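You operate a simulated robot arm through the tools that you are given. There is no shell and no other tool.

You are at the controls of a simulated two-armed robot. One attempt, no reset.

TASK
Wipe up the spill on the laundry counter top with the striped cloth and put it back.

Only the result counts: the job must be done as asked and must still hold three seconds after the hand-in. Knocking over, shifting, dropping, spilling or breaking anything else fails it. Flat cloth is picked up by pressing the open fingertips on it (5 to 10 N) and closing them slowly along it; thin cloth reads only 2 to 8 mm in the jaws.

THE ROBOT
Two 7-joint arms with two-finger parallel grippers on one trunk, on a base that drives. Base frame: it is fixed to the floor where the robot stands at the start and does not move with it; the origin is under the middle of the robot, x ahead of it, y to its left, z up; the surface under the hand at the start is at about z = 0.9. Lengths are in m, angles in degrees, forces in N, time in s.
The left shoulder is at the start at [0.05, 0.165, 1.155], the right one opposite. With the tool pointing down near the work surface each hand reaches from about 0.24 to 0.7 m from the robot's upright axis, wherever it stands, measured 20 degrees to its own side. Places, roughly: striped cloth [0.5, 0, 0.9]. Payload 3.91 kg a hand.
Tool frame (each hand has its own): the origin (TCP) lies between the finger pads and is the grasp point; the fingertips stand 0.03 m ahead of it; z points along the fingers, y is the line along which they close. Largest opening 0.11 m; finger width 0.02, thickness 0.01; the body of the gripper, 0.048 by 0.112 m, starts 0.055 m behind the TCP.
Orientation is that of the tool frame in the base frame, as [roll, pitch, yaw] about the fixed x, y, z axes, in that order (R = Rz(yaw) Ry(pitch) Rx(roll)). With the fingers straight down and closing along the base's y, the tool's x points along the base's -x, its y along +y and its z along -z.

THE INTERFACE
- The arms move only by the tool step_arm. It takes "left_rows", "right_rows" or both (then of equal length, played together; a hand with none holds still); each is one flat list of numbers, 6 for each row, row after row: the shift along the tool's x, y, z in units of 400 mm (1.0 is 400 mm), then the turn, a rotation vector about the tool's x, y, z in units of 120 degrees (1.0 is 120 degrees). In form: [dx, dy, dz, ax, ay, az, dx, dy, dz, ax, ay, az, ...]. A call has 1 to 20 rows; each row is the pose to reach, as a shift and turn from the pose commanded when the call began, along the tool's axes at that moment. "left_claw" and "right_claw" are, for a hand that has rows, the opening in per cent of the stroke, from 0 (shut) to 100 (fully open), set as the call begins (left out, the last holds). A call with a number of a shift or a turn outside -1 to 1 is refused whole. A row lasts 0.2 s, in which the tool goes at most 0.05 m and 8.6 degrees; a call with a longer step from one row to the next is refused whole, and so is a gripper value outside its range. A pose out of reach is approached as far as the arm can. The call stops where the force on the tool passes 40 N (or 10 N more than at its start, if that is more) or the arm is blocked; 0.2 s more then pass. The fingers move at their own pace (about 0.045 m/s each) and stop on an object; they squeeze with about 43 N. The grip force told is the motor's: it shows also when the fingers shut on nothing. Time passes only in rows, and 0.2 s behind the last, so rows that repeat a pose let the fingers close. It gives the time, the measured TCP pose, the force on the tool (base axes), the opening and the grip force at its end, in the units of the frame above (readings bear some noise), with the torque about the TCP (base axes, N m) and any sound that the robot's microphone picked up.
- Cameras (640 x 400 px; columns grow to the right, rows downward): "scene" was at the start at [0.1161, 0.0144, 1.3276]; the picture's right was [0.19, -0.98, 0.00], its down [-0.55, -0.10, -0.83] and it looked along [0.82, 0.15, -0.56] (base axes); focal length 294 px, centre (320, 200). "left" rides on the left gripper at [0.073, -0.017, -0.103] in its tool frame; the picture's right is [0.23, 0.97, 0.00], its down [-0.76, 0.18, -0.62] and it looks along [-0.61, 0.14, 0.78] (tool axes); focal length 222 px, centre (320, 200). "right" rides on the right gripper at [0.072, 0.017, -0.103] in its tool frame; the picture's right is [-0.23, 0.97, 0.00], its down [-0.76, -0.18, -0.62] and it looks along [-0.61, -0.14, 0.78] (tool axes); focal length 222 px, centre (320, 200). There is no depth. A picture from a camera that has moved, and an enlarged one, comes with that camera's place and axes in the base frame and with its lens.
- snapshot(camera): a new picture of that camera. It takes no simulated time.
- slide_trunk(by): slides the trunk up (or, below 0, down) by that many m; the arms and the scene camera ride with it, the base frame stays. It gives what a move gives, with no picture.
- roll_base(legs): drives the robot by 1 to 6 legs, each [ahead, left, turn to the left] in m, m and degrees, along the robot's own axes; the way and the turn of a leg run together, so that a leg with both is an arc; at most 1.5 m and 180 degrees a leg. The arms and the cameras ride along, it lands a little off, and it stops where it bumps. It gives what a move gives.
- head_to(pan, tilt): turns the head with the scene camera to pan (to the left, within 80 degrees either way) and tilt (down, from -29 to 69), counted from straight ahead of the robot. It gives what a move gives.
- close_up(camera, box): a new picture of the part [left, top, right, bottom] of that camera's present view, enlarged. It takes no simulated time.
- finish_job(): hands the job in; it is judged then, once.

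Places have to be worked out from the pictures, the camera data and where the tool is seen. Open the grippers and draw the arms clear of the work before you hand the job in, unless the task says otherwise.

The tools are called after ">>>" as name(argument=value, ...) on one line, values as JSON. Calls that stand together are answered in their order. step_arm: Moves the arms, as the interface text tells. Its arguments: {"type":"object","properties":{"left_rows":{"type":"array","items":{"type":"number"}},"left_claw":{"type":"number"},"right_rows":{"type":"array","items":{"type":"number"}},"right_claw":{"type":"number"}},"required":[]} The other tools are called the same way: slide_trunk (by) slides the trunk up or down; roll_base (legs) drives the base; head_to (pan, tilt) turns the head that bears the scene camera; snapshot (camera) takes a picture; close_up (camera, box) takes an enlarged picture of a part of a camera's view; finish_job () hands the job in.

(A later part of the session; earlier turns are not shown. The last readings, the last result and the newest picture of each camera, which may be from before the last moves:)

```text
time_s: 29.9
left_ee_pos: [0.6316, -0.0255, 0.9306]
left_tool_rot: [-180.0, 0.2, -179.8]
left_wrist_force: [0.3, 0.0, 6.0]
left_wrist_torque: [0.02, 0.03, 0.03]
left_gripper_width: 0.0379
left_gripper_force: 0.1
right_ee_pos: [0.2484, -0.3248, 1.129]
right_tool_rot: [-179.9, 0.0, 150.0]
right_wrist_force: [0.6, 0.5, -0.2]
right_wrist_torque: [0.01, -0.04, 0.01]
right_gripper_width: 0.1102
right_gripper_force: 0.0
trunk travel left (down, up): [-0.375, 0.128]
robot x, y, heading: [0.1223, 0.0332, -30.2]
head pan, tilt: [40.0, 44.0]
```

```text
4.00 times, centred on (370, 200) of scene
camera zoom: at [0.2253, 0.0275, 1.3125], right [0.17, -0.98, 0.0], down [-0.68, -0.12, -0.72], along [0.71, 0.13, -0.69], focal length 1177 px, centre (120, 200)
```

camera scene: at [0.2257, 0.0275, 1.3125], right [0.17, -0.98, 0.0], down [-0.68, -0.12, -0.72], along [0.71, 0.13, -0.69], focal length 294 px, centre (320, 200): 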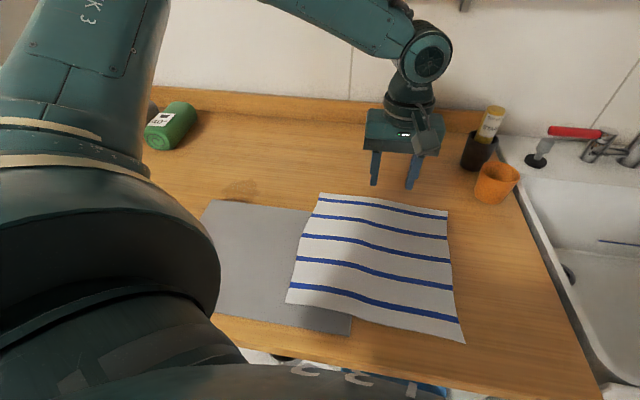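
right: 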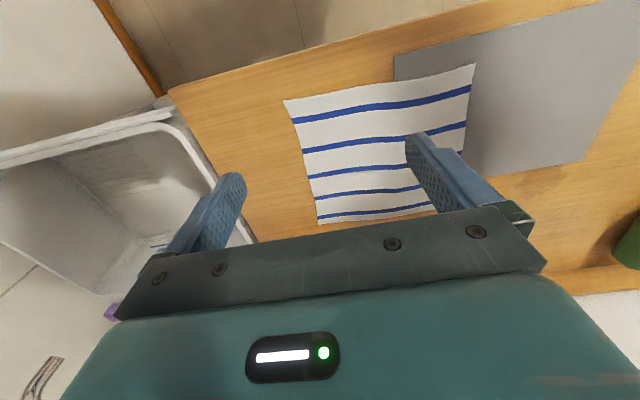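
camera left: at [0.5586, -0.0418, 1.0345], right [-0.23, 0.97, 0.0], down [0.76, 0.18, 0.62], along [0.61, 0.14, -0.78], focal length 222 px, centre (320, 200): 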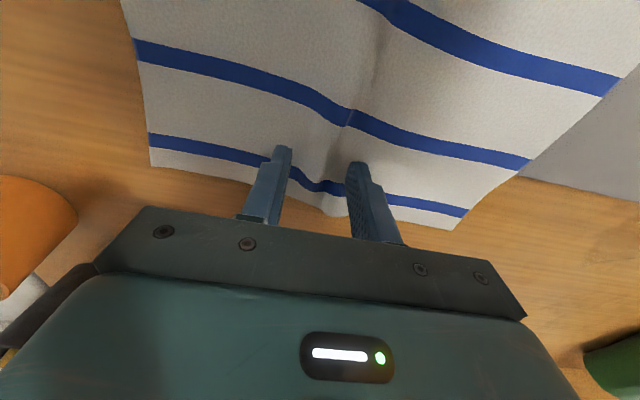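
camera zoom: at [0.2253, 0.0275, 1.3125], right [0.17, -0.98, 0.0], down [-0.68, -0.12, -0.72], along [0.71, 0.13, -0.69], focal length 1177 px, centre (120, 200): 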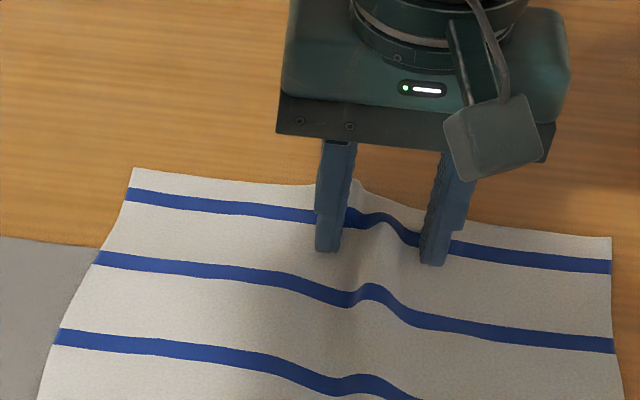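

A fold is rising between the fingers, force 6 N. I keep closing slowly with a tiny extra push.

>>> step_arm(left_rows=[0, 0, 0.0005, 0, 0, 0, 0, 0, 0.0005, 0, 0, 0], left_claw=30)

>>> step_arm(left_rows=[0, 0, 0.0003, 0, 0, 0, 0, 0, 0.0003, 0, 0, 0], left_claw=25)

>>> step_arm(left_rows=[0, 0, 0.0003, 0, 0, 0, 0, 0, 0.0003, 0, 0, 0], left_claw=20)

>>> snapshot(camera="left")

>>> close_up(camera="scene", box=[290, 150, 450, 250])

```text
time_s: 30.5
left_ee_pos: [0.6319, -0.0258, 0.932]
left_tool_rot: [-180.0, 0.1, -179.8]
left_wrist_force: [-0.4, 0.4, 7.6]
left_wrist_torque: [0.03, 0.0, 0.03]
left_gripper_width: 0.0324
left_gripper_force: 0.0
right_ee_pos: [0.2477, -0.3258, 1.1291]
right_tool_rot: [-180.0, 0.1, 149.9]
right_wrist_force: [0.7, -0.2, -0.4]
right_wrist_torque: [0.03, -0.01, -0.01]
right_gripper_width: 0.1102
right_gripper_force: 0.0
trunk travel left (down, up): [-0.375, 0.128]
robot x, y, heading: [0.1188, 0.0311, -29.9]
head pan, tilt: [40.0, 44.0]
```

```text
time_s: 31.1
left_ee_pos: [0.6324, -0.0255, 0.931]
left_tool_rot: [-179.9, 0.2, -179.7]
left_wrist_force: [0.2, 0.0, 6.6]
left_wrist_torque: [0.03, -0.01, 0.03]
left_gripper_width: 0.0269
left_gripper_force: 0.1
right_ee_pos: [0.2481, -0.3236, 1.1292]
right_tool_rot: [180.0, 0.1, 149.9]
right_wrist_force: [0.9, -0.2, 0.2]
right_wrist_torque: [-0.05, 0.04, 0.0]
right_gripper_width: 0.11
right_gripper_force: 0.1
trunk travel left (down, up): [-0.375, 0.128]
robot x, y, heading: [0.1228, 0.0286, -29.7]
head pan, tilt: [40.0, 44.0]
```

```text
time_s: 31.7
left_ee_pos: [0.6303, -0.0256, 0.9309]
left_tool_rot: [-180.0, 0.2, -179.8]
left_wrist_force: [-1.0, -1.2, 9.4]
left_wrist_torque: [0.03, 0.01, 0.0]
left_gripper_width: 0.0212
left_gripper_force: 0.1
right_ee_pos: [0.2482, -0.3238, 1.1298]
right_tool_rot: [-179.9, 0.1, 150.0]
right_wrist_force: [0.3, 0.3, 0.3]
right_wrist_torque: [0.02, 0.0, 0.03]
right_gripper_width: 0.1098
right_gripper_force: 0.1
trunk travel left (down, up): [-0.375, 0.128]
robot x, y, heading: [0.1203, 0.0354, -30.1]
head pan, tilt: [40.0, 44.0]
```

```text
taken
camera left: at [0.5585, -0.0421, 1.0344], right [-0.23, 0.97, 0.0], down [0.76, 0.18, 0.62], along [0.61, 0.14, -0.78], focal length 222 px, centre (320, 200)
```

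left: 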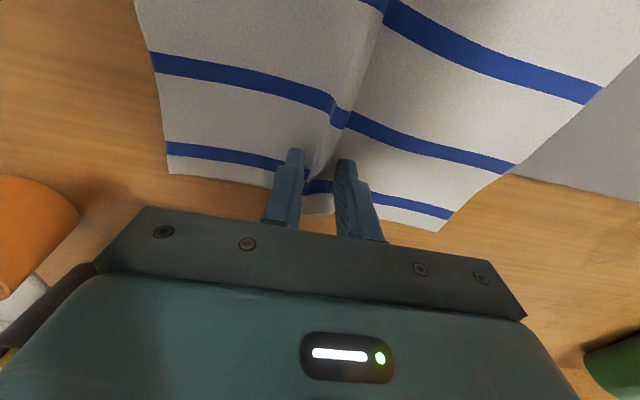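

```text
4.00 times, centred on (370, 200) of scene
camera zoom: at [0.2252, 0.0275, 1.3126], right [0.17, -0.98, 0.0], down [-0.68, -0.12, -0.72], along [0.71, 0.13, -0.69], focal length 1177 px, centre (120, 200)
```

zoom: 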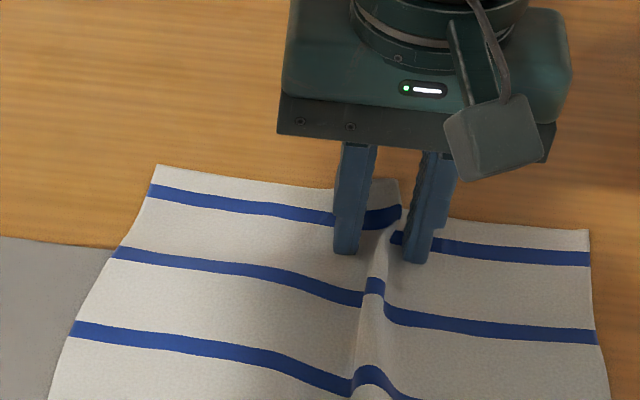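

The fold is well formed between the fingers. I close on to shut in small steps.

>>> step_arm(left_rows=[0, 0, 0, 0, 0, 0, 0, 0, 0, 0, 0, 0], left_claw=14)

>>> step_arm(left_rows=[0, 0, 0, 0, 0, 0, 0, 0, 0, 0, 0, 0], left_claw=8)

>>> step_arm(left_rows=[0, 0, 0, 0, 0, 0, 0, 0, 0, 0, 0, 0, 0, 0, 0, 0, 0, 0], left_claw=0)

>>> close_up(camera="scene", box=[290, 150, 450, 250])

```text
time_s: 32.3
left_ee_pos: [0.6315, -0.0254, 0.9304]
left_tool_rot: [-179.9, 0.2, -179.8]
left_wrist_force: [0.1, 0.3, 8.7]
left_wrist_torque: [0.01, -0.01, -0.01]
left_gripper_width: 0.0143
left_gripper_force: 0.1
right_ee_pos: [0.2475, -0.3237, 1.13]
right_tool_rot: [-180.0, 0.1, 150.0]
right_wrist_force: [0.4, -0.1, -0.2]
right_wrist_torque: [0.01, 0.0, -0.01]
right_gripper_width: 0.1097
right_gripper_force: 0.1
trunk travel left (down, up): [-0.375, 0.128]
robot x, y, heading: [0.1224, 0.0304, -29.9]
head pan, tilt: [40.0, 44.0]
```

```text
time_s: 32.9
left_ee_pos: [0.6314, -0.0256, 0.9303]
left_tool_rot: [-179.9, 0.2, -179.8]
left_wrist_force: [0.4, -0.4, 9.7]
left_wrist_torque: [0.01, 0.04, -0.02]
left_gripper_width: 0.0086
left_gripper_force: 0.1
right_ee_pos: [0.2474, -0.3254, 1.13]
right_tool_rot: [-179.9, 0.2, 150.0]
right_wrist_force: [1.1, -0.5, 0.5]
right_wrist_torque: [0.03, 0.0, -0.02]
right_gripper_width: 0.1102
right_gripper_force: 0.1
trunk travel left (down, up): [-0.375, 0.128]
robot x, y, heading: [0.1207, 0.0314, -29.8]
head pan, tilt: [40.0, 44.0]
```

```text
time_s: 33.7
left_ee_pos: [0.6317, -0.0238, 0.9317]
left_tool_rot: [-180.0, 0.3, -179.8]
left_wrist_force: [-0.8, 0.8, 10.1]
left_wrist_torque: [0.05, 0.02, 0.0]
left_gripper_width: 0.0022
left_gripper_force: 42.1
right_ee_pos: [0.2478, -0.3236, 1.1291]
right_tool_rot: [-180.0, 0.1, 150.0]
right_wrist_force: [0.6, 0.2, -0.3]
right_wrist_torque: [0.03, 0.03, 0.03]
right_gripper_width: 0.1101
right_gripper_force: 0.2
trunk travel left (down, up): [-0.375, 0.128]
robot x, y, heading: [0.1179, 0.0299, -30.2]
head pan, tilt: [40.0, 44.0]
```

```text
4.00 times, centred on (370, 200) of scene
camera zoom: at [0.225, 0.0277, 1.3126], right [0.17, -0.98, 0.0], down [-0.68, -0.12, -0.72], along [0.71, 0.13, -0.69], focal length 1177 px, centre (120, 200)
```

zoom: 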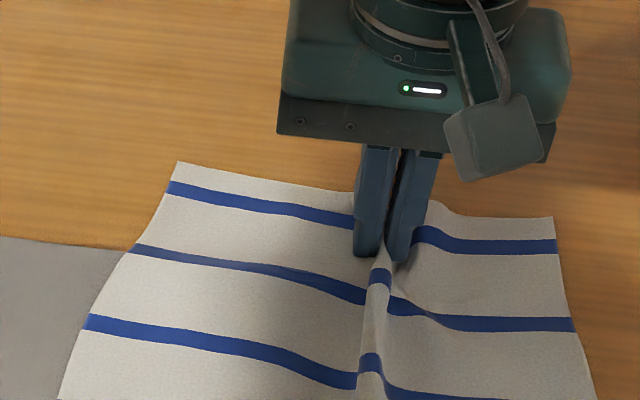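

Width 2.2 mm at 42 N – cloth is in the jaws. I lift slowly by 8 cm and check.

>>> step_arm(left_rows=[0, 0, -0.025, 0, 0, 0, 0, 0, -0.05, 0, 0, 0, 0, 0, -0.1, 0, 0, 0, 0, 0, -0.15, 0, 0, 0, 0, 0, -0.2, 0, 0, 0, 0, 0, -0.2, 0, 0, 0])

>>> snapshot(camera="scene")

>>> snapshot(camera="left")

```text
time_s: 35.1
left_ee_pos: [0.6322, -0.0238, 1.0117]
left_tool_rot: [-179.9, 0.2, -179.8]
left_wrist_force: [-0.2, 0.9, 0.1]
left_wrist_torque: [-0.01, -0.01, -0.02]
left_gripper_width: 0.0023
left_gripper_force: 42.0
right_ee_pos: [0.248, -0.3247, 1.129]
right_tool_rot: [179.9, -0.1, 150.0]
right_wrist_force: [0.6, 0.3, 0.3]
right_wrist_torque: [0.03, -0.03, 0.0]
right_gripper_width: 0.1102
right_gripper_force: 0.0
trunk travel left (down, up): [-0.375, 0.128]
robot x, y, heading: [0.1174, 0.0307, -29.9]
head pan, tilt: [40.0, 44.0]
```

```text
taken
camera scene: at [0.226, 0.0275, 1.3124], right [0.17, -0.98, 0.0], down [-0.68, -0.12, -0.72], along [0.71, 0.13, -0.69], focal length 294 px, centre (320, 200)
```

scene: 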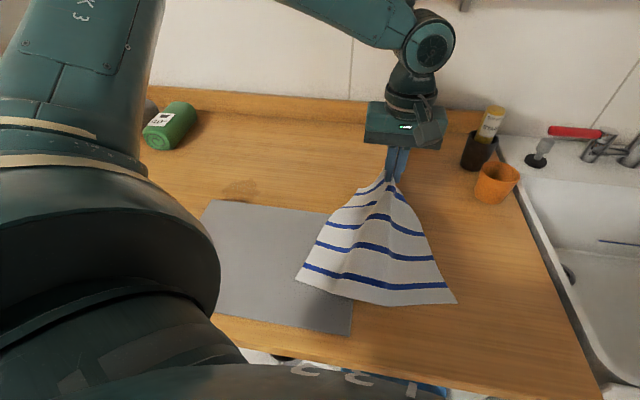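

```text
taken
camera left: at [0.559, -0.0415, 1.1144], right [-0.23, 0.97, 0.0], down [0.76, 0.18, 0.62], along [0.61, 0.14, -0.78], focal length 222 px, centre (320, 200)
```

left: 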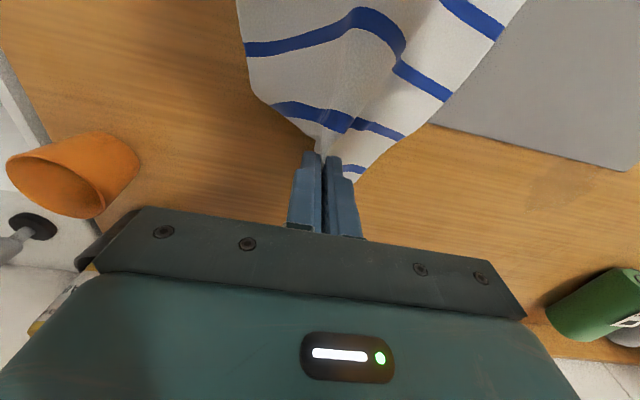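

The cloth hangs securely from the jaws. I lift on to z≈1.2 so its lower edge clears the counter and mat.

>>> step_arm(left_rows=[0, 0, -0.06, 0, 0, 0, 0, 0, -0.12, 0, 0, 0, 0, 0, -0.18, 0, 0, 0, 0, 0, -0.24, 0, 0, 0, 0, 0, -0.3, 0, 0, 0, 0, 0, -0.36, 0, 0, 0, 0, 0, -0.42, 0, 0, 0, 0, 0, -0.48, 0, 0, 0, 0, 0, -0.48, 0, 0, 0, 0, 0, -0.48, 0, 0, 0])

>>> snapshot(camera="scene")

```text
time_s: 37.3
left_ee_pos: [0.6323, -0.0249, 1.2012]
left_tool_rot: [180.0, 0.0, -179.7]
left_wrist_force: [0.3, 0.2, 0.1]
left_wrist_torque: [0.0, 0.0, 0.01]
left_gripper_width: 0.0021
left_gripper_force: 42.4
right_ee_pos: [0.2477, -0.323, 1.129]
right_tool_rot: [-179.9, 0.1, 150.0]
right_wrist_force: [0.0, -0.5, -0.2]
right_wrist_torque: [0.01, 0.02, 0.0]
right_gripper_width: 0.1099
right_gripper_force: 0.0
trunk travel left (down, up): [-0.375, 0.128]
robot x, y, heading: [0.1201, 0.0283, -30.2]
head pan, tilt: [40.0, 44.0]
```

```text
taken
camera scene: at [0.2259, 0.0275, 1.3125], right [0.17, -0.98, 0.0], down [-0.68, -0.12, -0.72], along [0.71, 0.13, -0.69], focal length 294 px, centre (320, 200)
```

scene: 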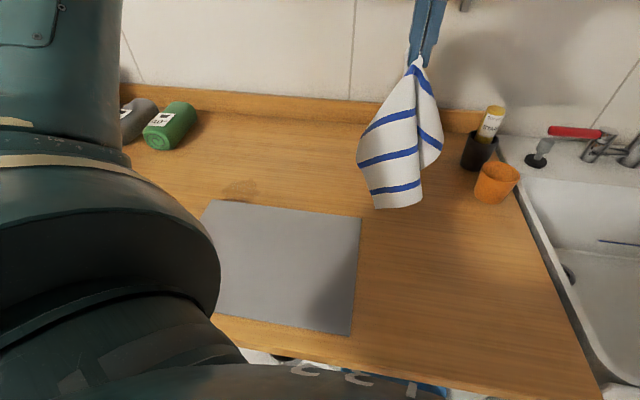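

The cloth hangs free, its lower edge ~2 cm above the counter; mat unmoved. I carry it left over the strip behind the mat and lower diagonally so the cloth trails to the right, ending just above the spill's right edge.

>>> step_arm(left_rows=[-0.0288, 0.0563, 0, 0, 0, 0, -0.0575, 0.1125, 0, 0, 0, 0, -0.0575, 0.1509, 0.0446, 0, 0, 0, -0.0575, 0.1893, 0.0893, 0, 0, 0, -0.0575, 0.2277, 0.1339, 0, 0, 0, -0.0575, 0.2661, 0.1786, 0, 0, 0, -0.0575, 0.3045, 0.2232, 0, 0, 0, -0.0575, 0.3429, 0.2679, 0, 0, 0, -0.0575, 0.3813, 0.3125, 0, 0, 0, -0.0575, 0.4197, 0.3571, 0, 0, 0, -0.0575, 0.4581, 0.4018, 0, 0, 0, -0.0575, 0.4965, 0.4464, 0, 0, 0, -0.0575, 0.5349, 0.4911, 0, 0, 0, -0.0575, 0.5733, 0.5357, 0, 0, 0, -0.0575, 0.6117, 0.5804, 0, 0, 0, -0.0575, 0.65, 0.625, 0, 0, 0])

>>> snapshot(camera="scene")

>>> snapshot(camera="left")

```text
time_s: 40.7
left_ee_pos: [0.6552, 0.2357, 0.9532]
left_tool_rot: [-179.9, 0.1, -179.9]
left_wrist_force: [-0.4, -0.2, -0.8]
left_wrist_torque: [0.0, 0.03, -0.01]
left_gripper_width: 0.0024
left_gripper_force: 42.0
right_ee_pos: [0.2481, -0.3237, 1.1278]
right_tool_rot: [-180.0, 0.0, 150.0]
right_wrist_force: [-0.6, 0.4, 0.6]
right_wrist_torque: [-0.03, 0.01, 0.02]
right_gripper_width: 0.11
right_gripper_force: 0.1
trunk travel left (down, up): [-0.375, 0.128]
robot x, y, heading: [0.1177, 0.0284, -30.0]
head pan, tilt: [40.0, 44.0]
```

```text
taken
camera scene: at [0.226, 0.0278, 1.3125], right [0.17, -0.98, 0.0], down [-0.68, -0.12, -0.72], along [0.71, 0.13, -0.69], focal length 294 px, centre (320, 200)
```

scene: 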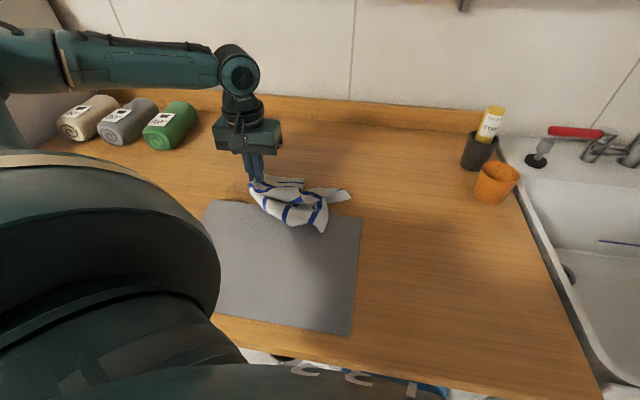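

```text
taken
camera left: at [0.5816, 0.2183, 1.0558], right [-0.23, 0.97, 0.0], down [0.76, 0.18, 0.62], along [0.61, 0.14, -0.78], focal length 222 px, centre (320, 200)
```

left: 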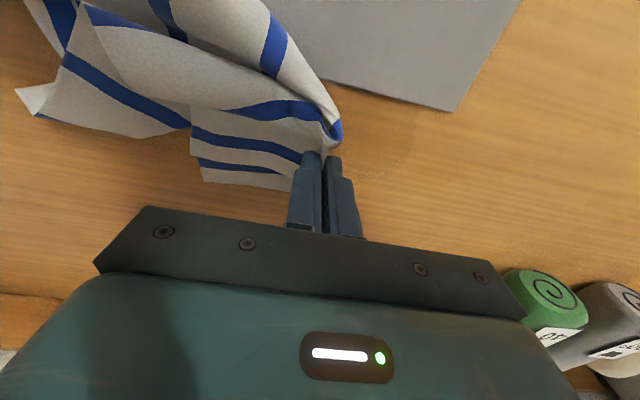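

The cloth trails as a bundle to the right, so only the -y finger has cloth beneath. For a proper pad I lift again and lower straight down over the spill centre [0.65, 0.268], so the cloth gathers under the fingertips.

>>> step_arm(left_rows=[0, 0.01, -0.08, 0, 0, 0, 0, 0.02, -0.16, 0, 0, 0, 0, 0.04, -0.24, 0, 0, 0, 0, 0.06, -0.32, 0, 0, 0, 0.0125, 0.08, -0.4, 0, 0, 0, 0.0125, 0.08, -0.48, 0, 0, 0, 0.0125, 0.08, -0.54, 0, 0, 0, 0.0125, 0.08, -0.54, 0, 0, 0, 0.0125, 0.08, -0.54, 0, 0, 0, 0.0125, 0.08, -0.54, 0, 0, 0])

>>> snapshot(camera="scene")

```text
time_s: 42.9
left_ee_pos: [0.6489, 0.2674, 1.1703]
left_tool_rot: [179.9, 0.0, -179.7]
left_wrist_force: [-0.5, -0.3, -0.5]
left_wrist_torque: [0.03, -0.01, 0.01]
left_gripper_width: 0.0021
left_gripper_force: 42.3
right_ee_pos: [0.2476, -0.324, 1.1287]
right_tool_rot: [-180.0, 0.0, 149.9]
right_wrist_force: [0.6, -0.2, 0.0]
right_wrist_torque: [-0.02, -0.01, 0.02]
right_gripper_width: 0.11
right_gripper_force: 0.0
trunk travel left (down, up): [-0.375, 0.128]
robot x, y, heading: [0.1209, 0.032, -30.1]
head pan, tilt: [40.0, 44.0]
```

```text
taken
camera scene: at [0.2259, 0.0275, 1.3125], right [0.17, -0.98, 0.0], down [-0.68, -0.12, -0.72], along [0.71, 0.13, -0.69], focal length 294 px, centre (320, 200)
```

scene: 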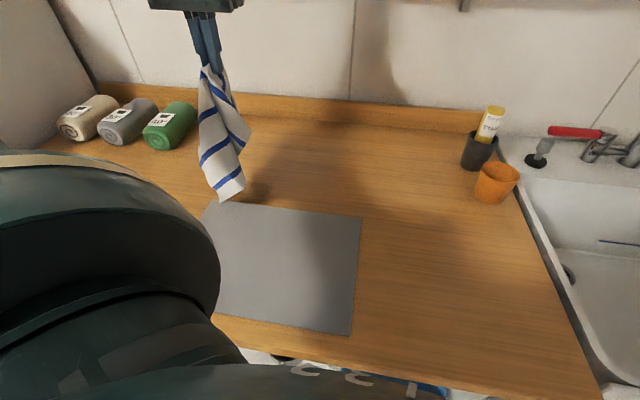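

The cloth hangs right above the spill. I lower straight down slowly so it gathers there.

>>> step_arm(left_rows=[0, 0, 0.05, 0, 0, 0, 0, 0, 0.1, 0, 0, 0, 0, 0, 0.15, 0, 0, 0, 0, 0, 0.2, 0, 0, 0, 0, 0, 0.25, 0, 0, 0, 0, 0, 0.3, 0, 0, 0, 0, 0, 0.35, 0, 0, 0, 0, 0, 0.4, 0, 0, 0, 0, 0, 0.45, 0, 0, 0, 0, 0, 0.5, 0, 0, 0, 0, 0, 0.52, 0, 0, 0, 0, 0, 0.54, 0, 0, 0])

>>> snapshot(camera="scene")

>>> snapshot(camera="left")

>>> close_up(camera="scene", box=[170, 120, 330, 220])

```text
time_s: 45.5
left_ee_pos: [0.6502, 0.2669, 0.9523]
left_tool_rot: [-180.0, 0.1, -179.8]
left_wrist_force: [0.7, 0.2, -0.7]
left_wrist_torque: [0.01, 0.0, -0.01]
left_gripper_width: 0.0022
left_gripper_force: 42.6
right_ee_pos: [0.2479, -0.3249, 1.1287]
right_tool_rot: [-180.0, -0.1, 150.1]
right_wrist_force: [-0.5, 1.6, -0.8]
right_wrist_torque: [-0.01, -0.02, -0.01]
right_gripper_width: 0.1099
right_gripper_force: 0.0
trunk travel left (down, up): [-0.375, 0.128]
robot x, y, heading: [0.1153, 0.0282, -30.1]
head pan, tilt: [40.0, 44.0]
```

```text
taken
camera scene: at [0.226, 0.0275, 1.3125], right [0.17, -0.98, 0.0], down [-0.68, -0.12, -0.72], along [0.71, 0.13, -0.69], focal length 294 px, centre (320, 200)
```

scene: 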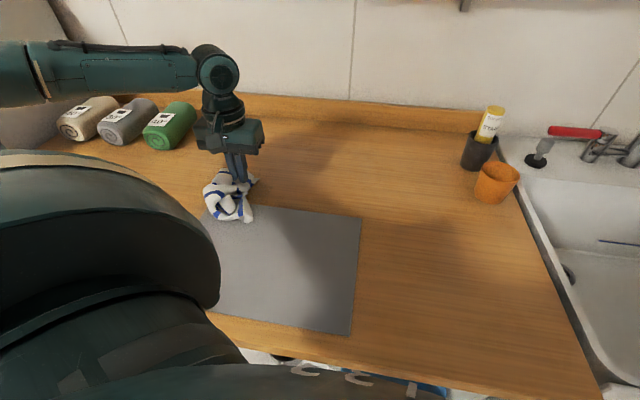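

```text
taken
camera left: at [0.5764, 0.25, 1.0563], right [-0.23, 0.97, 0.0], down [0.76, 0.18, 0.62], along [0.61, 0.14, -0.78], focal length 222 px, centre (320, 200)
```

left: 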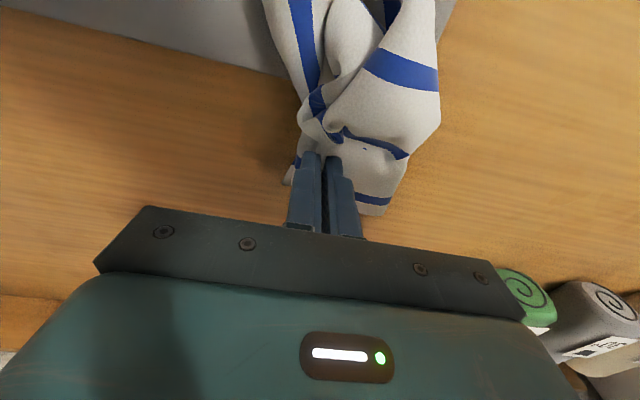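

```text
4.00 times, centred on (250, 170) of scene
camera zoom: at [0.226, 0.0275, 1.3125], right [0.17, -0.98, 0.0], down [-0.68, -0.12, -0.72], along [0.71, 0.13, -0.69], focal length 1177 px, centre (600, 320)
```

zoom: 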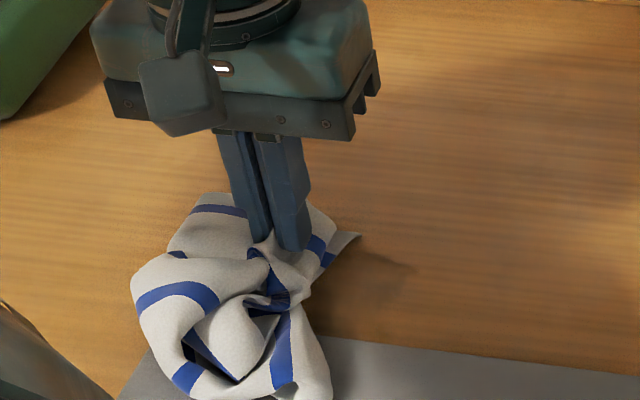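

The cloth is gathered beneath the fingers over the spill. I press down in small steps to feel the contact.

>>> step_arm(left_rows=[0, 0, 0.015, 0, 0, 0, 0, 0, 0.03, 0, 0, 0, 0, 0, 0.03, 0, 0, 0])

```text
time_s: 46.3
left_ee_pos: [0.6497, 0.2675, 0.9405]
left_tool_rot: [179.9, 0.0, -179.8]
left_wrist_force: [-0.3, 0.0, 0.4]
left_wrist_torque: [0.02, -0.04, -0.06]
left_gripper_width: 0.0024
left_gripper_force: 42.1
right_ee_pos: [0.2481, -0.3243, 1.1292]
right_tool_rot: [-179.9, 0.0, 150.0]
right_wrist_force: [-0.2, 0.0, 0.4]
right_wrist_torque: [-0.05, 0.03, 0.02]
right_gripper_width: 0.1103
right_gripper_force: 0.0
trunk travel left (down, up): [-0.375, 0.128]
robot x, y, heading: [0.1198, 0.0269, -29.9]
head pan, tilt: [40.0, 44.0]
```

No contact yet at 0.9405. I go down another 5 mm.

>>> step_arm(left_rows=[0, 0, 0.0075, 0, 0, 0, 0, 0, 0.0125, 0, 0, 0, 0, 0, 0.0125, 0, 0, 0])

```text
time_s: 47.1
left_ee_pos: [0.6491, 0.2672, 0.9357]
left_tool_rot: [180.0, 0.1, -179.9]
left_wrist_force: [0.0, 0.2, 2.2]
left_wrist_torque: [0.05, 0.01, 0.01]
left_gripper_width: 0.0022
left_gripper_force: 41.8
right_ee_pos: [0.2487, -0.3241, 1.1289]
right_tool_rot: [180.0, 0.0, 150.0]
right_wrist_force: [0.2, -0.4, 0.0]
right_wrist_torque: [-0.04, 0.02, -0.03]
right_gripper_width: 0.1101
right_gripper_force: 0.0
trunk travel left (down, up): [-0.375, 0.128]
robot x, y, heading: [0.1187, 0.0266, -30.0]
head pan, tilt: [40.0, 44.0]
```

Light contact (2 N). Down ~2 mm more.

>>> step_arm(left_rows=[0, 0, 0.005, 0, 0, 0, 0, 0, 0.005, 0, 0, 0])

```text
time_s: 47.7
left_ee_pos: [0.6492, 0.2671, 0.9342]
left_tool_rot: [180.0, 0.1, -179.9]
left_wrist_force: [0.3, 0.1, 5.7]
left_wrist_torque: [0.03, -0.01, -0.03]
left_gripper_width: 0.0022
left_gripper_force: 42.3
right_ee_pos: [0.2478, -0.3249, 1.1288]
right_tool_rot: [180.0, 0.0, 150.0]
right_wrist_force: [-0.1, -0.2, -0.5]
right_wrist_torque: [-0.01, 0.01, 0.04]
right_gripper_width: 0.11
right_gripper_force: 0.1
trunk travel left (down, up): [-0.375, 0.128]
robot x, y, heading: [0.1219, 0.0314, -29.9]
head pan, tilt: [40.0, 44.0]
```

5.7 N of press. I rub along y across the spill, ±4 cm, with this press plus a touch more.

>>> step_arm(left_rows=[0, 0.0375, 0.002, 0, 0, 0, 0, 0.075, 0.002, 0, 0, 0, 0, 0.105, 0.002, 0, 0, 0, 0, 0.075, 0.002, 0, 0, 0, 0, 0.0375, 0.002, 0, 0, 0, 0, 0, 0.002, 0, 0, 0, 0, -0.0375, 0.002, 0, 0, 0, 0, -0.075, 0.002, 0, 0, 0, 0, -0.105, 0.002, 0, 0, 0])

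>>> close_up(camera="scene", box=[170, 120, 330, 220])

>>> snapshot(camera="left")

```text
time_s: 49.7
left_ee_pos: [0.6488, 0.2262, 0.9331]
left_tool_rot: [179.9, 0.1, -179.8]
left_wrist_force: [-0.7, 1.4, 2.6]
left_wrist_torque: [0.08, 0.03, 0.02]
left_gripper_width: 0.0022
left_gripper_force: 42.7
right_ee_pos: [0.2474, -0.3242, 1.1288]
right_tool_rot: [180.0, 0.0, 149.9]
right_wrist_force: [0.4, -1.1, 0.1]
right_wrist_torque: [0.0, 0.0, 0.03]
right_gripper_width: 0.1099
right_gripper_force: 0.0
trunk travel left (down, up): [-0.375, 0.128]
robot x, y, heading: [0.1212, 0.0281, -30.0]
head pan, tilt: [40.0, 44.0]
```

```text
4.00 times, centred on (250, 170) of scene
camera zoom: at [0.2257, 0.0275, 1.3125], right [0.17, -0.98, 0.0], down [-0.68, -0.12, -0.72], along [0.71, 0.13, -0.69], focal length 1177 px, centre (600, 320)
```

zoom: 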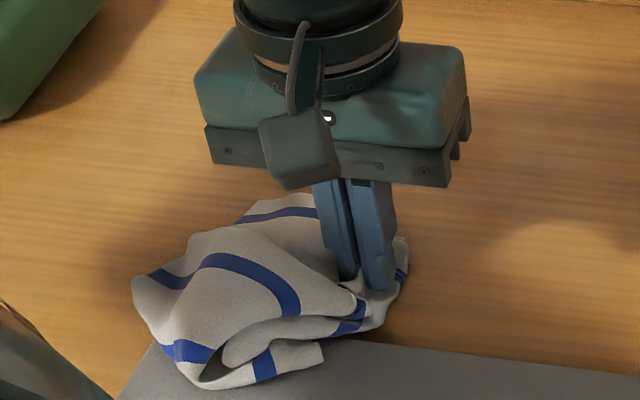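

```text
taken
camera left: at [0.5762, 0.2079, 1.0364], right [-0.23, 0.97, 0.0], down [0.76, 0.18, 0.62], along [0.61, 0.14, -0.78], focal length 222 px, centre (320, 200)
```

left: 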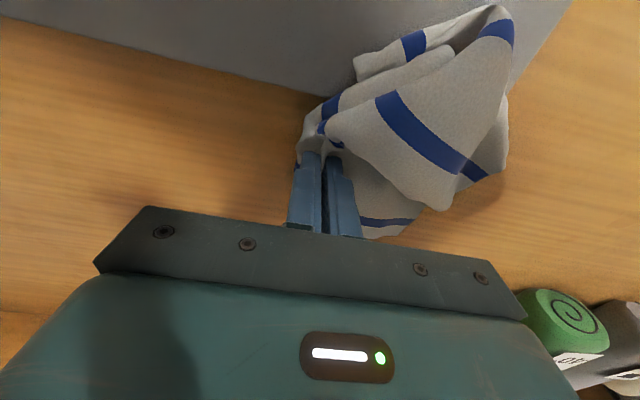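

The pad now lies over the spill. I continue with zigzag strokes along y at x≈0.63, 0.64, 0.655, pressing a bit more.

>>> step_arm(left_rows=[0.05, 0, 0.003, 0, 0, 0, 0.05, 0.045, 0.003, 0, 0, 0, 0.05, 0.09, 0.003, 0, 0, 0, 0.05, 0.135, 0.003, 0, 0, 0, 0.05, 0.18, 0.003, 0, 0, 0, 0.05, 0.225, 0.003, 0, 0, 0, 0.0175, 0.225, 0.003, 0, 0, 0, 0.0175, 0.18, 0.003, 0, 0, 0, 0.0175, 0.135, 0.003, 0, 0, 0, 0.0175, 0.09, 0.003, 0, 0, 0, 0.0175, 0.045, 0.003, 0, 0, 0, 0.0175, 0, 0.003, 0, 0, 0, -0.015, 0, 0.003, 0, 0, 0, -0.015, 0.045, 0.003, 0, 0, 0, -0.015, 0.09, 0.003, 0, 0, 0, -0.015, 0.135, 0.003, 0, 0, 0, -0.015, 0.18, 0.003, 0, 0, 0, -0.015, 0.225, 0.003, 0, 0, 0])

>>> close_up(camera="scene", box=[170, 120, 330, 220])

>>> snapshot(camera="left")

```text
time_s: 53.5
left_ee_pos: [0.6524, 0.3128, 0.9333]
left_tool_rot: [-179.9, 0.2, -179.9]
left_wrist_force: [0.4, -6.0, 15.3]
left_wrist_torque: [-0.12, -0.04, 0.02]
left_gripper_width: 0.0019
left_gripper_force: 42.3
right_ee_pos: [0.2464, -0.3258, 1.1291]
right_tool_rot: [179.9, -0.1, 150.0]
right_wrist_force: [0.4, -0.3, 0.1]
right_wrist_torque: [0.01, 0.0, 0.0]
right_gripper_width: 0.1098
right_gripper_force: 0.1
trunk travel left (down, up): [-0.375, 0.128]
robot x, y, heading: [0.1243, 0.0285, -30.1]
head pan, tilt: [40.0, 44.0]
```

```text
4.00 times, centred on (250, 170) of scene
camera zoom: at [0.2246, 0.0264, 1.3126], right [0.17, -0.98, 0.0], down [-0.68, -0.12, -0.72], along [0.71, 0.13, -0.69], focal length 1177 px, centre (600, 320)
```

zoom: 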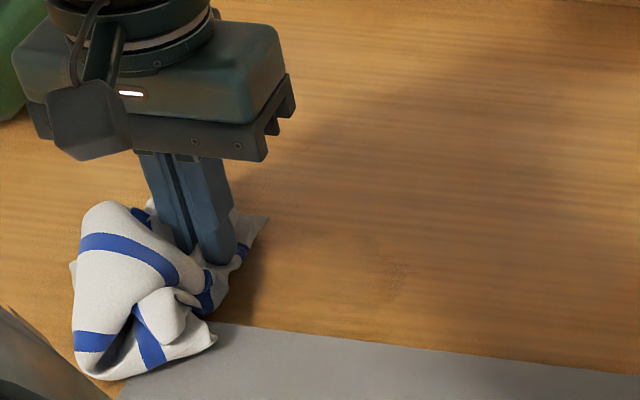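

```text
taken
camera left: at [0.5812, 0.2969, 1.0357], right [-0.23, 0.97, 0.0], down [0.76, 0.18, 0.63], along [0.61, 0.14, -0.78], focal length 222 px, centre (320, 200)
```

left: 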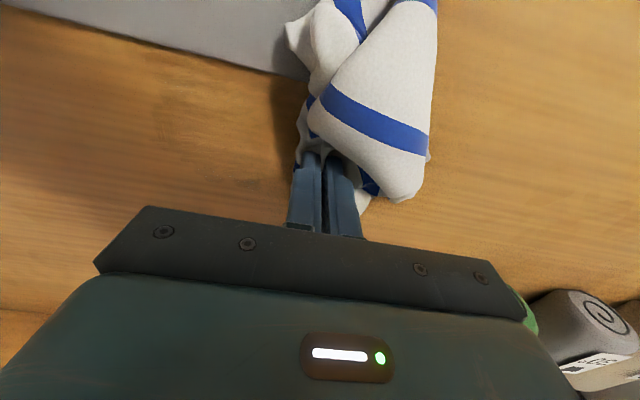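

Most of the spill has gone; a faint remainder is visible near y≈0.215. I continue strokes at x≈0.668, 0.681, 0.694, extended right to y≈0.20.

>>> step_arm(left_rows=[-0.0325, 0, 0, 0, 0, 0, -0.0325, -0.05, 0, 0, 0, 0, -0.0325, -0.1, 0, 0, 0, 0, -0.0325, -0.15, 0, 0, 0, 0, -0.0325, -0.2, 0, 0, 0, 0, -0.0325, -0.25, 0, 0, 0, 0, -0.0325, -0.3, 0, 0, 0, 0, -0.065, -0.3, 0, 0, 0, 0, -0.065, -0.25, 0, 0, 0, 0, -0.065, -0.2, 0, 0, 0, 0, -0.065, -0.15, 0, 0, 0, 0, -0.065, -0.1, 0, 0, 0, 0, -0.065, -0.05, 0, 0, 0, 0, -0.065, 0, 0, 0, 0, 0, -0.0975, 0, 0, 0, 0, 0, -0.0975, -0.06, 0, 0, 0, 0, -0.0975, -0.12, 0, 0, 0, 0, -0.0975, -0.18, 0, 0, 0, 0, -0.0975, -0.24, 0, 0, 0, 0, -0.0975, -0.3, 0, 0, 0, 0])

>>> close_up(camera="scene", box=[170, 120, 330, 220])

>>> snapshot(camera="left")

```text
time_s: 57.7
left_ee_pos: [0.6929, 0.1955, 0.933]
left_tool_rot: [180.0, 0.2, -179.7]
left_wrist_force: [0.1, 5.4, 14.5]
left_wrist_torque: [0.17, -0.03, 0.01]
left_gripper_width: 0.0023
left_gripper_force: 42.0
right_ee_pos: [0.2472, -0.3236, 1.1282]
right_tool_rot: [-180.0, 0.1, 149.9]
right_wrist_force: [-0.1, 0.4, -0.3]
right_wrist_torque: [0.0, -0.02, 0.02]
right_gripper_width: 0.1099
right_gripper_force: 0.0
trunk travel left (down, up): [-0.375, 0.128]
robot x, y, heading: [0.124, 0.0292, -29.8]
head pan, tilt: [40.0, 44.0]
```

```text
4.00 times, centred on (250, 170) of scene
camera zoom: at [0.2245, 0.0274, 1.3127], right [0.17, -0.98, 0.0], down [-0.68, -0.12, -0.72], along [0.71, 0.13, -0.69], focal length 1177 px, centre (600, 320)
```

zoom: 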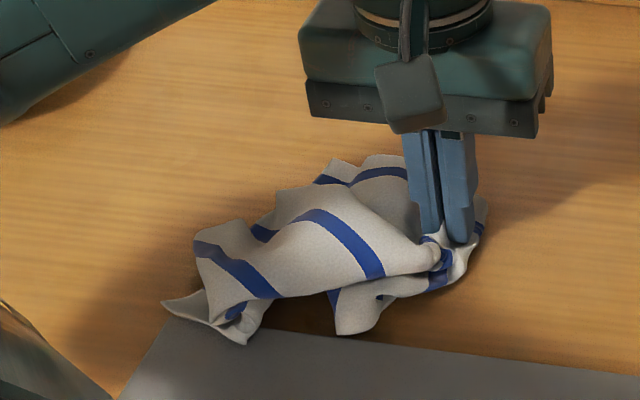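

```text
taken
camera left: at [0.6207, 0.1776, 1.0358], right [-0.23, 0.97, 0.0], down [0.76, 0.18, 0.63], along [0.61, 0.14, -0.78], focal length 222 px, centre (320, 200)
```

left: 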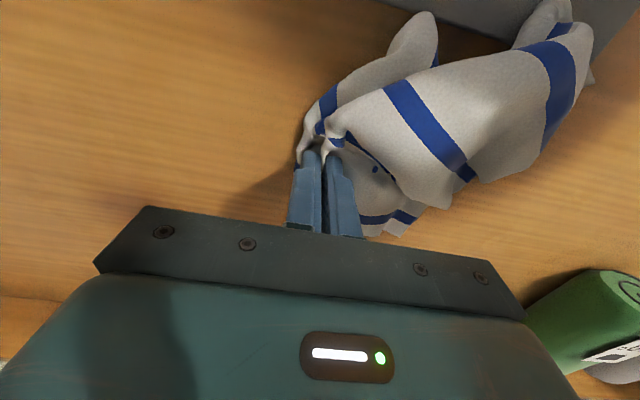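

I lift the cloth clear and move it aside to the right to inspect the spot.

>>> step_arm(left_rows=[0, 0, -0.05, 0, 0, 0, 0, 0, -0.12, 0, 0, 0, 0, 0, -0.2, 0, 0, 0, 0, 0, -0.28, 0, 0, 0, 0.02, 0, -0.36, 0, 0, 0, 0.04, 0, -0.44, 0, 0, 0, 0.06, 0, -0.52, 0, 0, 0, 0.08, 0, -0.6, 0, 0, 0, 0.1, -0.03, -0.67, 0, 0, 0, 0.1, -0.1, -0.67, 0, 0, 0, 0.1, -0.17, -0.67, 0, 0, 0, 0.1, -0.24, -0.67, 0, 0, 0, 0.1, -0.31, -0.67, 0, 0, 0, 0.1, -0.31, -0.67, 0, 0, 0])

>>> snapshot(camera="scene")

>>> close_up(camera="scene", box=[170, 140, 330, 240])

>>> snapshot(camera="left")

```text
time_s: 60.7
left_ee_pos: [0.655, 0.0713, 1.1986]
left_tool_rot: [-179.9, 0.1, -179.8]
left_wrist_force: [0.9, 0.2, -0.1]
left_wrist_torque: [-0.01, 0.0, 0.03]
left_gripper_width: 0.0022
left_gripper_force: 41.7
right_ee_pos: [0.2474, -0.3237, 1.1296]
right_tool_rot: [-179.9, -0.1, 150.0]
right_wrist_force: [-0.8, -0.6, 0.0]
right_wrist_torque: [-0.02, -0.01, 0.03]
right_gripper_width: 0.1101
right_gripper_force: 0.1
trunk travel left (down, up): [-0.375, 0.128]
robot x, y, heading: [0.1203, 0.0321, -30.0]
head pan, tilt: [40.0, 44.0]
```

```text
taken
camera scene: at [0.2259, 0.0278, 1.3125], right [0.17, -0.98, 0.0], down [-0.68, -0.12, -0.72], along [0.71, 0.13, -0.69], focal length 294 px, centre (320, 200)
```

scene: 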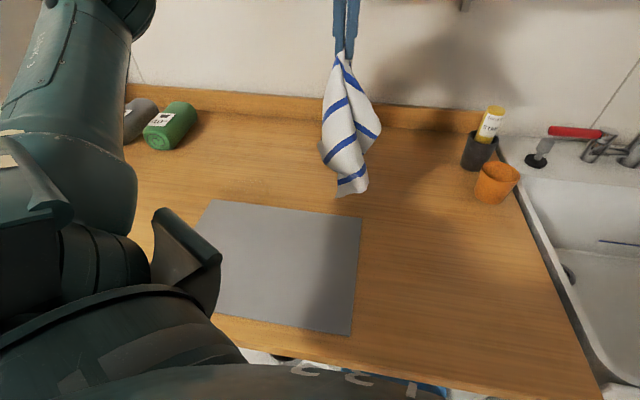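

```text
4.00 times, centred on (250, 190) of scene
camera zoom: at [0.2259, 0.0278, 1.3125], right [0.17, -0.98, 0.0], down [-0.68, -0.12, -0.72], along [0.71, 0.13, -0.69], focal length 1177 px, centre (600, 240)
```

zoom: 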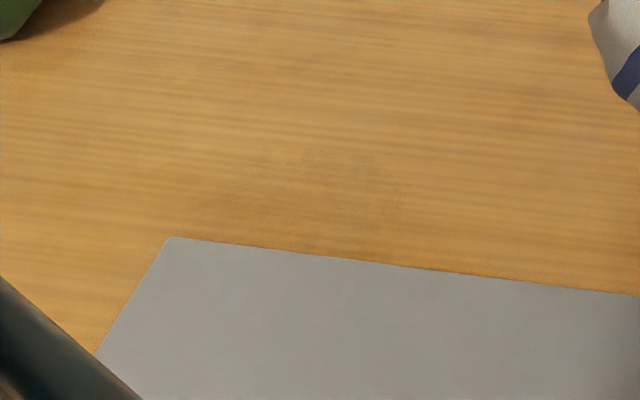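

```text
taken
camera left: at [0.5821, 0.0548, 1.3024], right [-0.23, 0.97, 0.0], down [0.76, 0.18, 0.62], along [0.61, 0.14, -0.78], focal length 222 px, centre (320, 200)
```

left: 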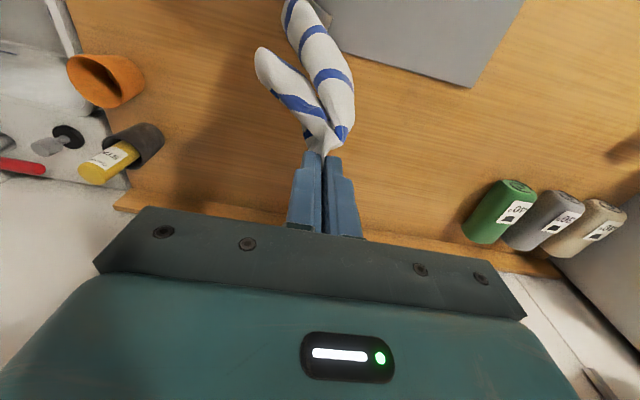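

Nearly gone, but I think I see very faint remains. I zoom in more to check.

>>> close_up(camera="scene", box=[210, 165, 290, 215])

>>> close_up(camera="left", box=[340, 40, 520, 152])

```text
8.00 times, centred on (250, 190) of scene
camera zoom: at [0.2259, 0.0278, 1.3125], right [0.17, -0.98, 0.0], down [-0.68, -0.12, -0.72], along [0.71, 0.13, -0.69], focal length 2354 px, centre (880, 280)
```

zoom: 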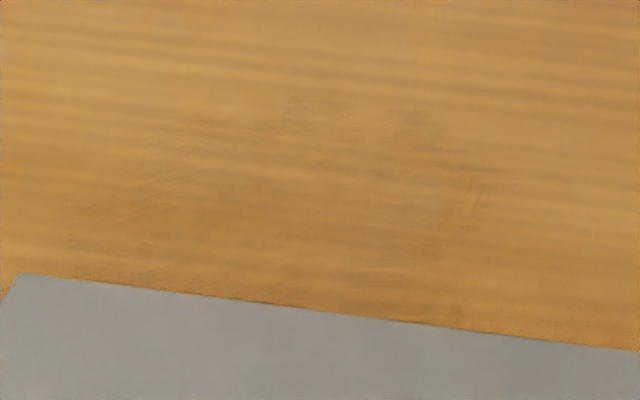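

```text
3.56 times, centred on (430, 96) of left
camera zoom: at [0.5821, 0.0548, 1.3024], right [-0.23, 0.97, 0.0], down [0.76, 0.18, 0.62], along [0.61, 0.14, -0.78], focal length 790 px, centre (-71, 570)
```

zoom: 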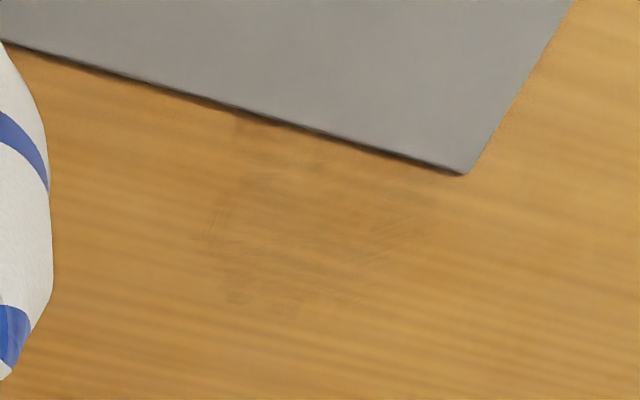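

Very faint streaks remain (x 0.61–0.69, y 0.205–0.31). I go back for a second round: over the spot, then straight down again.

>>> step_arm(left_rows=[0.005, 0.09, 0, 0, 0, 0, 0.0125, 0.18, 0, 0, 0, 0, 0.0125, 0.27, 0, 0, 0, 0, 0.0125, 0.36, 0, 0, 0, 0, 0.0125, 0.44, 0, 0, 0, 0, 0.0125, 0.475, 0.03, 0, 0, 0, 0.0125, 0.475, 0.08, 0, 0, 0, 0.0125, 0.475, 0.14, 0, 0, 0, 0.0125, 0.475, 0.2, 0, 0, 0, 0.0125, 0.475, 0.26, 0, 0, 0, 0.0125, 0.475, 0.32, 0, 0, 0, 0.0125, 0.475, 0.38, 0, 0, 0, 0.0125, 0.475, 0.44, 0, 0, 0, 0.0125, 0.475, 0.5, 0, 0, 0, 0.0125, 0.475, 0.55, 0, 0, 0, 0.0125, 0.475, 0.6, 0, 0, 0, 0.0125, 0.475, 0.64, 0, 0, 0, 0.0125, 0.475, 0.65, 0, 0, 0, 0.0125, 0.475, 0.655, 0, 0, 0])

>>> close_up(camera="scene", box=[170, 120, 330, 220])

>>> snapshot(camera="left")

```text
time_s: 64.7
left_ee_pos: [0.6486, 0.2609, 0.9364]
left_tool_rot: [180.0, 0.1, -179.8]
left_wrist_force: [0.2, 0.9, 0.8]
left_wrist_torque: [-0.01, 0.03, -0.02]
left_gripper_width: 0.0023
left_gripper_force: 42.2
right_ee_pos: [0.2479, -0.3244, 1.1287]
right_tool_rot: [179.9, 0.0, 149.9]
right_wrist_force: [0.0, 0.1, -0.2]
right_wrist_torque: [0.04, -0.02, 0.03]
right_gripper_width: 0.11
right_gripper_force: 0.0
trunk travel left (down, up): [-0.375, 0.128]
robot x, y, heading: [0.1189, 0.0294, -29.7]
head pan, tilt: [40.0, 44.0]
```

```text
4.00 times, centred on (250, 170) of scene
camera zoom: at [0.2259, 0.0275, 1.3125], right [0.17, -0.98, 0.0], down [-0.68, -0.12, -0.72], along [0.71, 0.13, -0.69], focal length 1177 px, centre (600, 320)
```

zoom: 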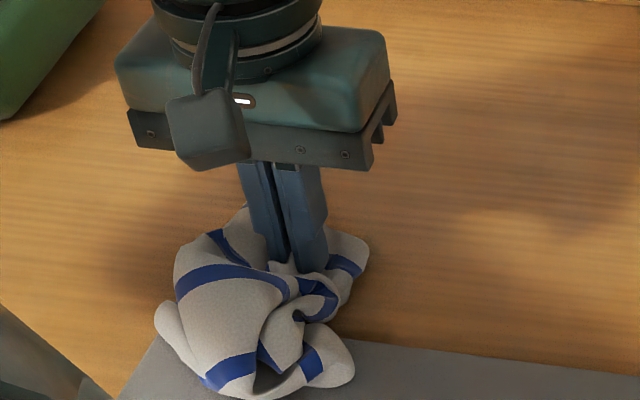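

```text
taken
camera left: at [0.5768, 0.2439, 1.0406], right [-0.23, 0.97, 0.0], down [0.76, 0.18, 0.62], along [0.61, 0.14, -0.78], focal length 222 px, centre (320, 200)
```

left: 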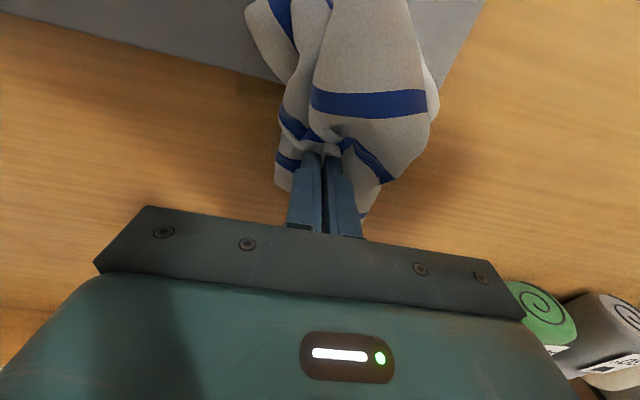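

Just above contact. I press ~4 mm down and do the second set of strokes at x≈0.626, 0.64, 0.654 over y 0.195–0.32.

>>> step_arm(left_rows=[0, 0, 0.0105, 0, 0, 0, 0.03, -0.05, 0.0105, 0, 0, 0, 0.06, -0.1, 0.0105, 0, 0, 0, 0.06, -0.165, 0.0105, 0, 0, 0, 0.06, -0.105, 0.0105, 0, 0, 0, 0.06, -0.045, 0.0105, 0, 0, 0, 0.06, 0.015, 0.0105, 0, 0, 0, 0.06, 0.075, 0.0105, 0, 0, 0, 0.06, 0.145, 0.0105, 0, 0, 0, 0.025, 0.145, 0.0105, 0, 0, 0, 0.025, 0.085, 0.0105, 0, 0, 0, 0.025, 0.025, 0.0105, 0, 0, 0, 0.025, -0.035, 0.0105, 0, 0, 0, 0.025, -0.1, 0.0105, 0, 0, 0, 0.025, -0.165, 0.0105, 0, 0, 0, -0.01, -0.165, 0.0105, 0, 0, 0, -0.01, -0.105, 0.0105, 0, 0, 0, -0.01, -0.045, 0.0105, 0, 0, 0, -0.01, 0.03, 0.0105, 0, 0, 0, -0.01, 0.1, 0.0105, 0, 0, 0])

>>> close_up(camera="scene", box=[170, 120, 330, 220])

```text
time_s: 68.9
left_ee_pos: [0.6534, 0.3021, 0.933]
left_tool_rot: [-180.0, 0.0, -179.8]
left_wrist_force: [-0.4, 0.4, -0.3]
left_wrist_torque: [0.0, -0.01, 0.0]
left_gripper_width: 0.0021
left_gripper_force: 42.0
right_ee_pos: [0.2492, -0.3238, 1.1288]
right_tool_rot: [180.0, 0.0, 150.0]
right_wrist_force: [-0.2, 0.0, -0.2]
right_wrist_torque: [0.01, -0.01, -0.03]
right_gripper_width: 0.1101
right_gripper_force: 0.1
trunk travel left (down, up): [-0.375, 0.128]
robot x, y, heading: [0.1186, 0.0302, -29.8]
head pan, tilt: [40.0, 44.0]
```

```text
4.00 times, centred on (250, 170) of scene
camera zoom: at [0.2258, 0.0276, 1.3125], right [0.17, -0.98, 0.0], down [-0.68, -0.12, -0.72], along [0.71, 0.13, -0.69], focal length 1177 px, centre (600, 320)
```

zoom: 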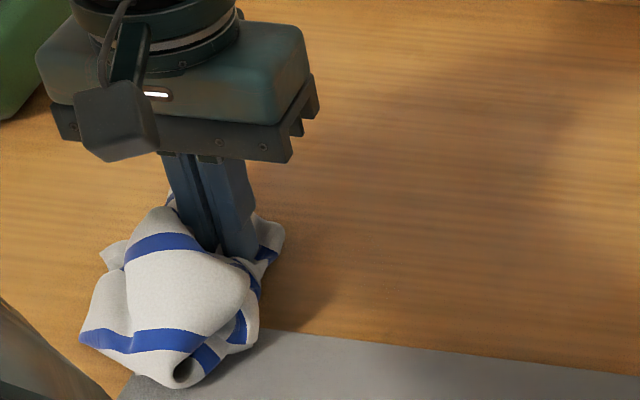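

The press had gone to zero there, so I lower 1.6 mm and check the force while stroking back.

>>> step_arm(left_rows=[0, 0, 0.004, 0, 0, 0, 0, -0.05, 0.004, 0, 0, 0, 0, -0.1, 0.004, 0, 0, 0])

```text
time_s: 69.7
left_ee_pos: [0.6527, 0.2613, 0.933]
left_tool_rot: [-180.0, 0.1, -179.8]
left_wrist_force: [-0.1, 2.2, 5.5]
left_wrist_torque: [0.07, 0.01, -0.01]
left_gripper_width: 0.0022
left_gripper_force: 42.5
right_ee_pos: [0.2483, -0.3245, 1.1291]
right_tool_rot: [180.0, -0.1, 150.1]
right_wrist_force: [-0.1, 0.8, 0.2]
right_wrist_torque: [-0.01, -0.01, -0.01]
right_gripper_width: 0.1097
right_gripper_force: 0.1
trunk travel left (down, up): [-0.375, 0.128]
robot x, y, heading: [0.1196, 0.0283, -29.8]
head pan, tilt: [40.0, 44.0]
```

5.5 N with rubbing friction – good. Now strokes over the far half: x≈0.668, 0.682, 0.694.

>>> step_arm(left_rows=[0, -0.08, 0.0015, 0, 0, 0, 0, -0.165, 0.0015, 0, 0, 0, -0.035, -0.165, 0.0015, 0, 0, 0, -0.035, -0.1, 0.0015, 0, 0, 0, -0.035, -0.035, 0.0015, 0, 0, 0, -0.035, 0.03, 0.0015, 0, 0, 0, -0.035, 0.09, 0.0015, 0, 0, 0, -0.035, 0.145, 0.0015, 0, 0, 0, -0.07, 0.145, 0.0015, 0, 0, 0, -0.07, 0.08, 0.0015, 0, 0, 0, -0.07, 0.015, 0.0015, 0, 0, 0, -0.07, -0.05, 0.0015, 0, 0, 0, -0.07, -0.11, 0.0015, 0, 0, 0, -0.07, -0.165, 0.0015, 0, 0, 0, -0.1, -0.165, 0.0015, 0, 0, 0, -0.1, -0.1, 0.0015, 0, 0, 0, -0.1, -0.035, 0.0015, 0, 0, 0, -0.1, 0.03, 0.0015, 0, 0, 0, -0.1, 0.09, 0.0015, 0, 0, 0, -0.1, 0.145, 0.0015, 0, 0, 0])

>>> close_up(camera="scene", box=[170, 120, 330, 220])

```text
time_s: 73.9
left_ee_pos: [0.6918, 0.3189, 0.9324]
left_tool_rot: [179.9, 0.2, -179.7]
left_wrist_force: [-0.3, -2.4, 11.8]
left_wrist_torque: [-0.09, 0.01, 0.01]
left_gripper_width: 0.0025
left_gripper_force: 42.7
right_ee_pos: [0.2476, -0.3234, 1.1294]
right_tool_rot: [180.0, 0.2, 150.1]
right_wrist_force: [0.7, 0.1, -0.1]
right_wrist_torque: [-0.02, -0.04, 0.01]
right_gripper_width: 0.1101
right_gripper_force: 0.2
trunk travel left (down, up): [-0.375, 0.128]
robot x, y, heading: [0.1219, 0.0317, -30.1]
head pan, tilt: [40.0, 44.0]
```

```text
4.00 times, centred on (250, 170) of scene
camera zoom: at [0.2247, 0.0268, 1.3126], right [0.17, -0.98, 0.0], down [-0.68, -0.12, -0.72], along [0.71, 0.13, -0.69], focal length 1177 px, centre (600, 320)
```

zoom: 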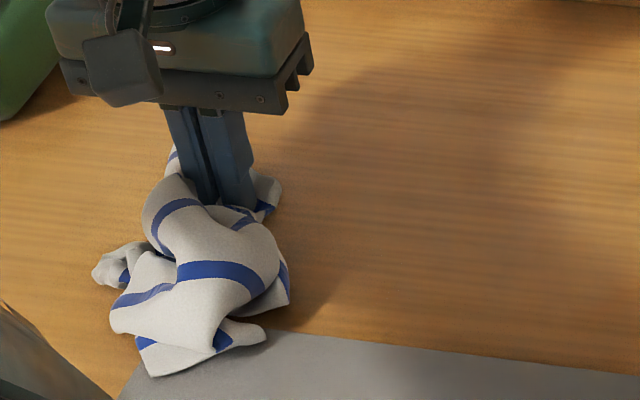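

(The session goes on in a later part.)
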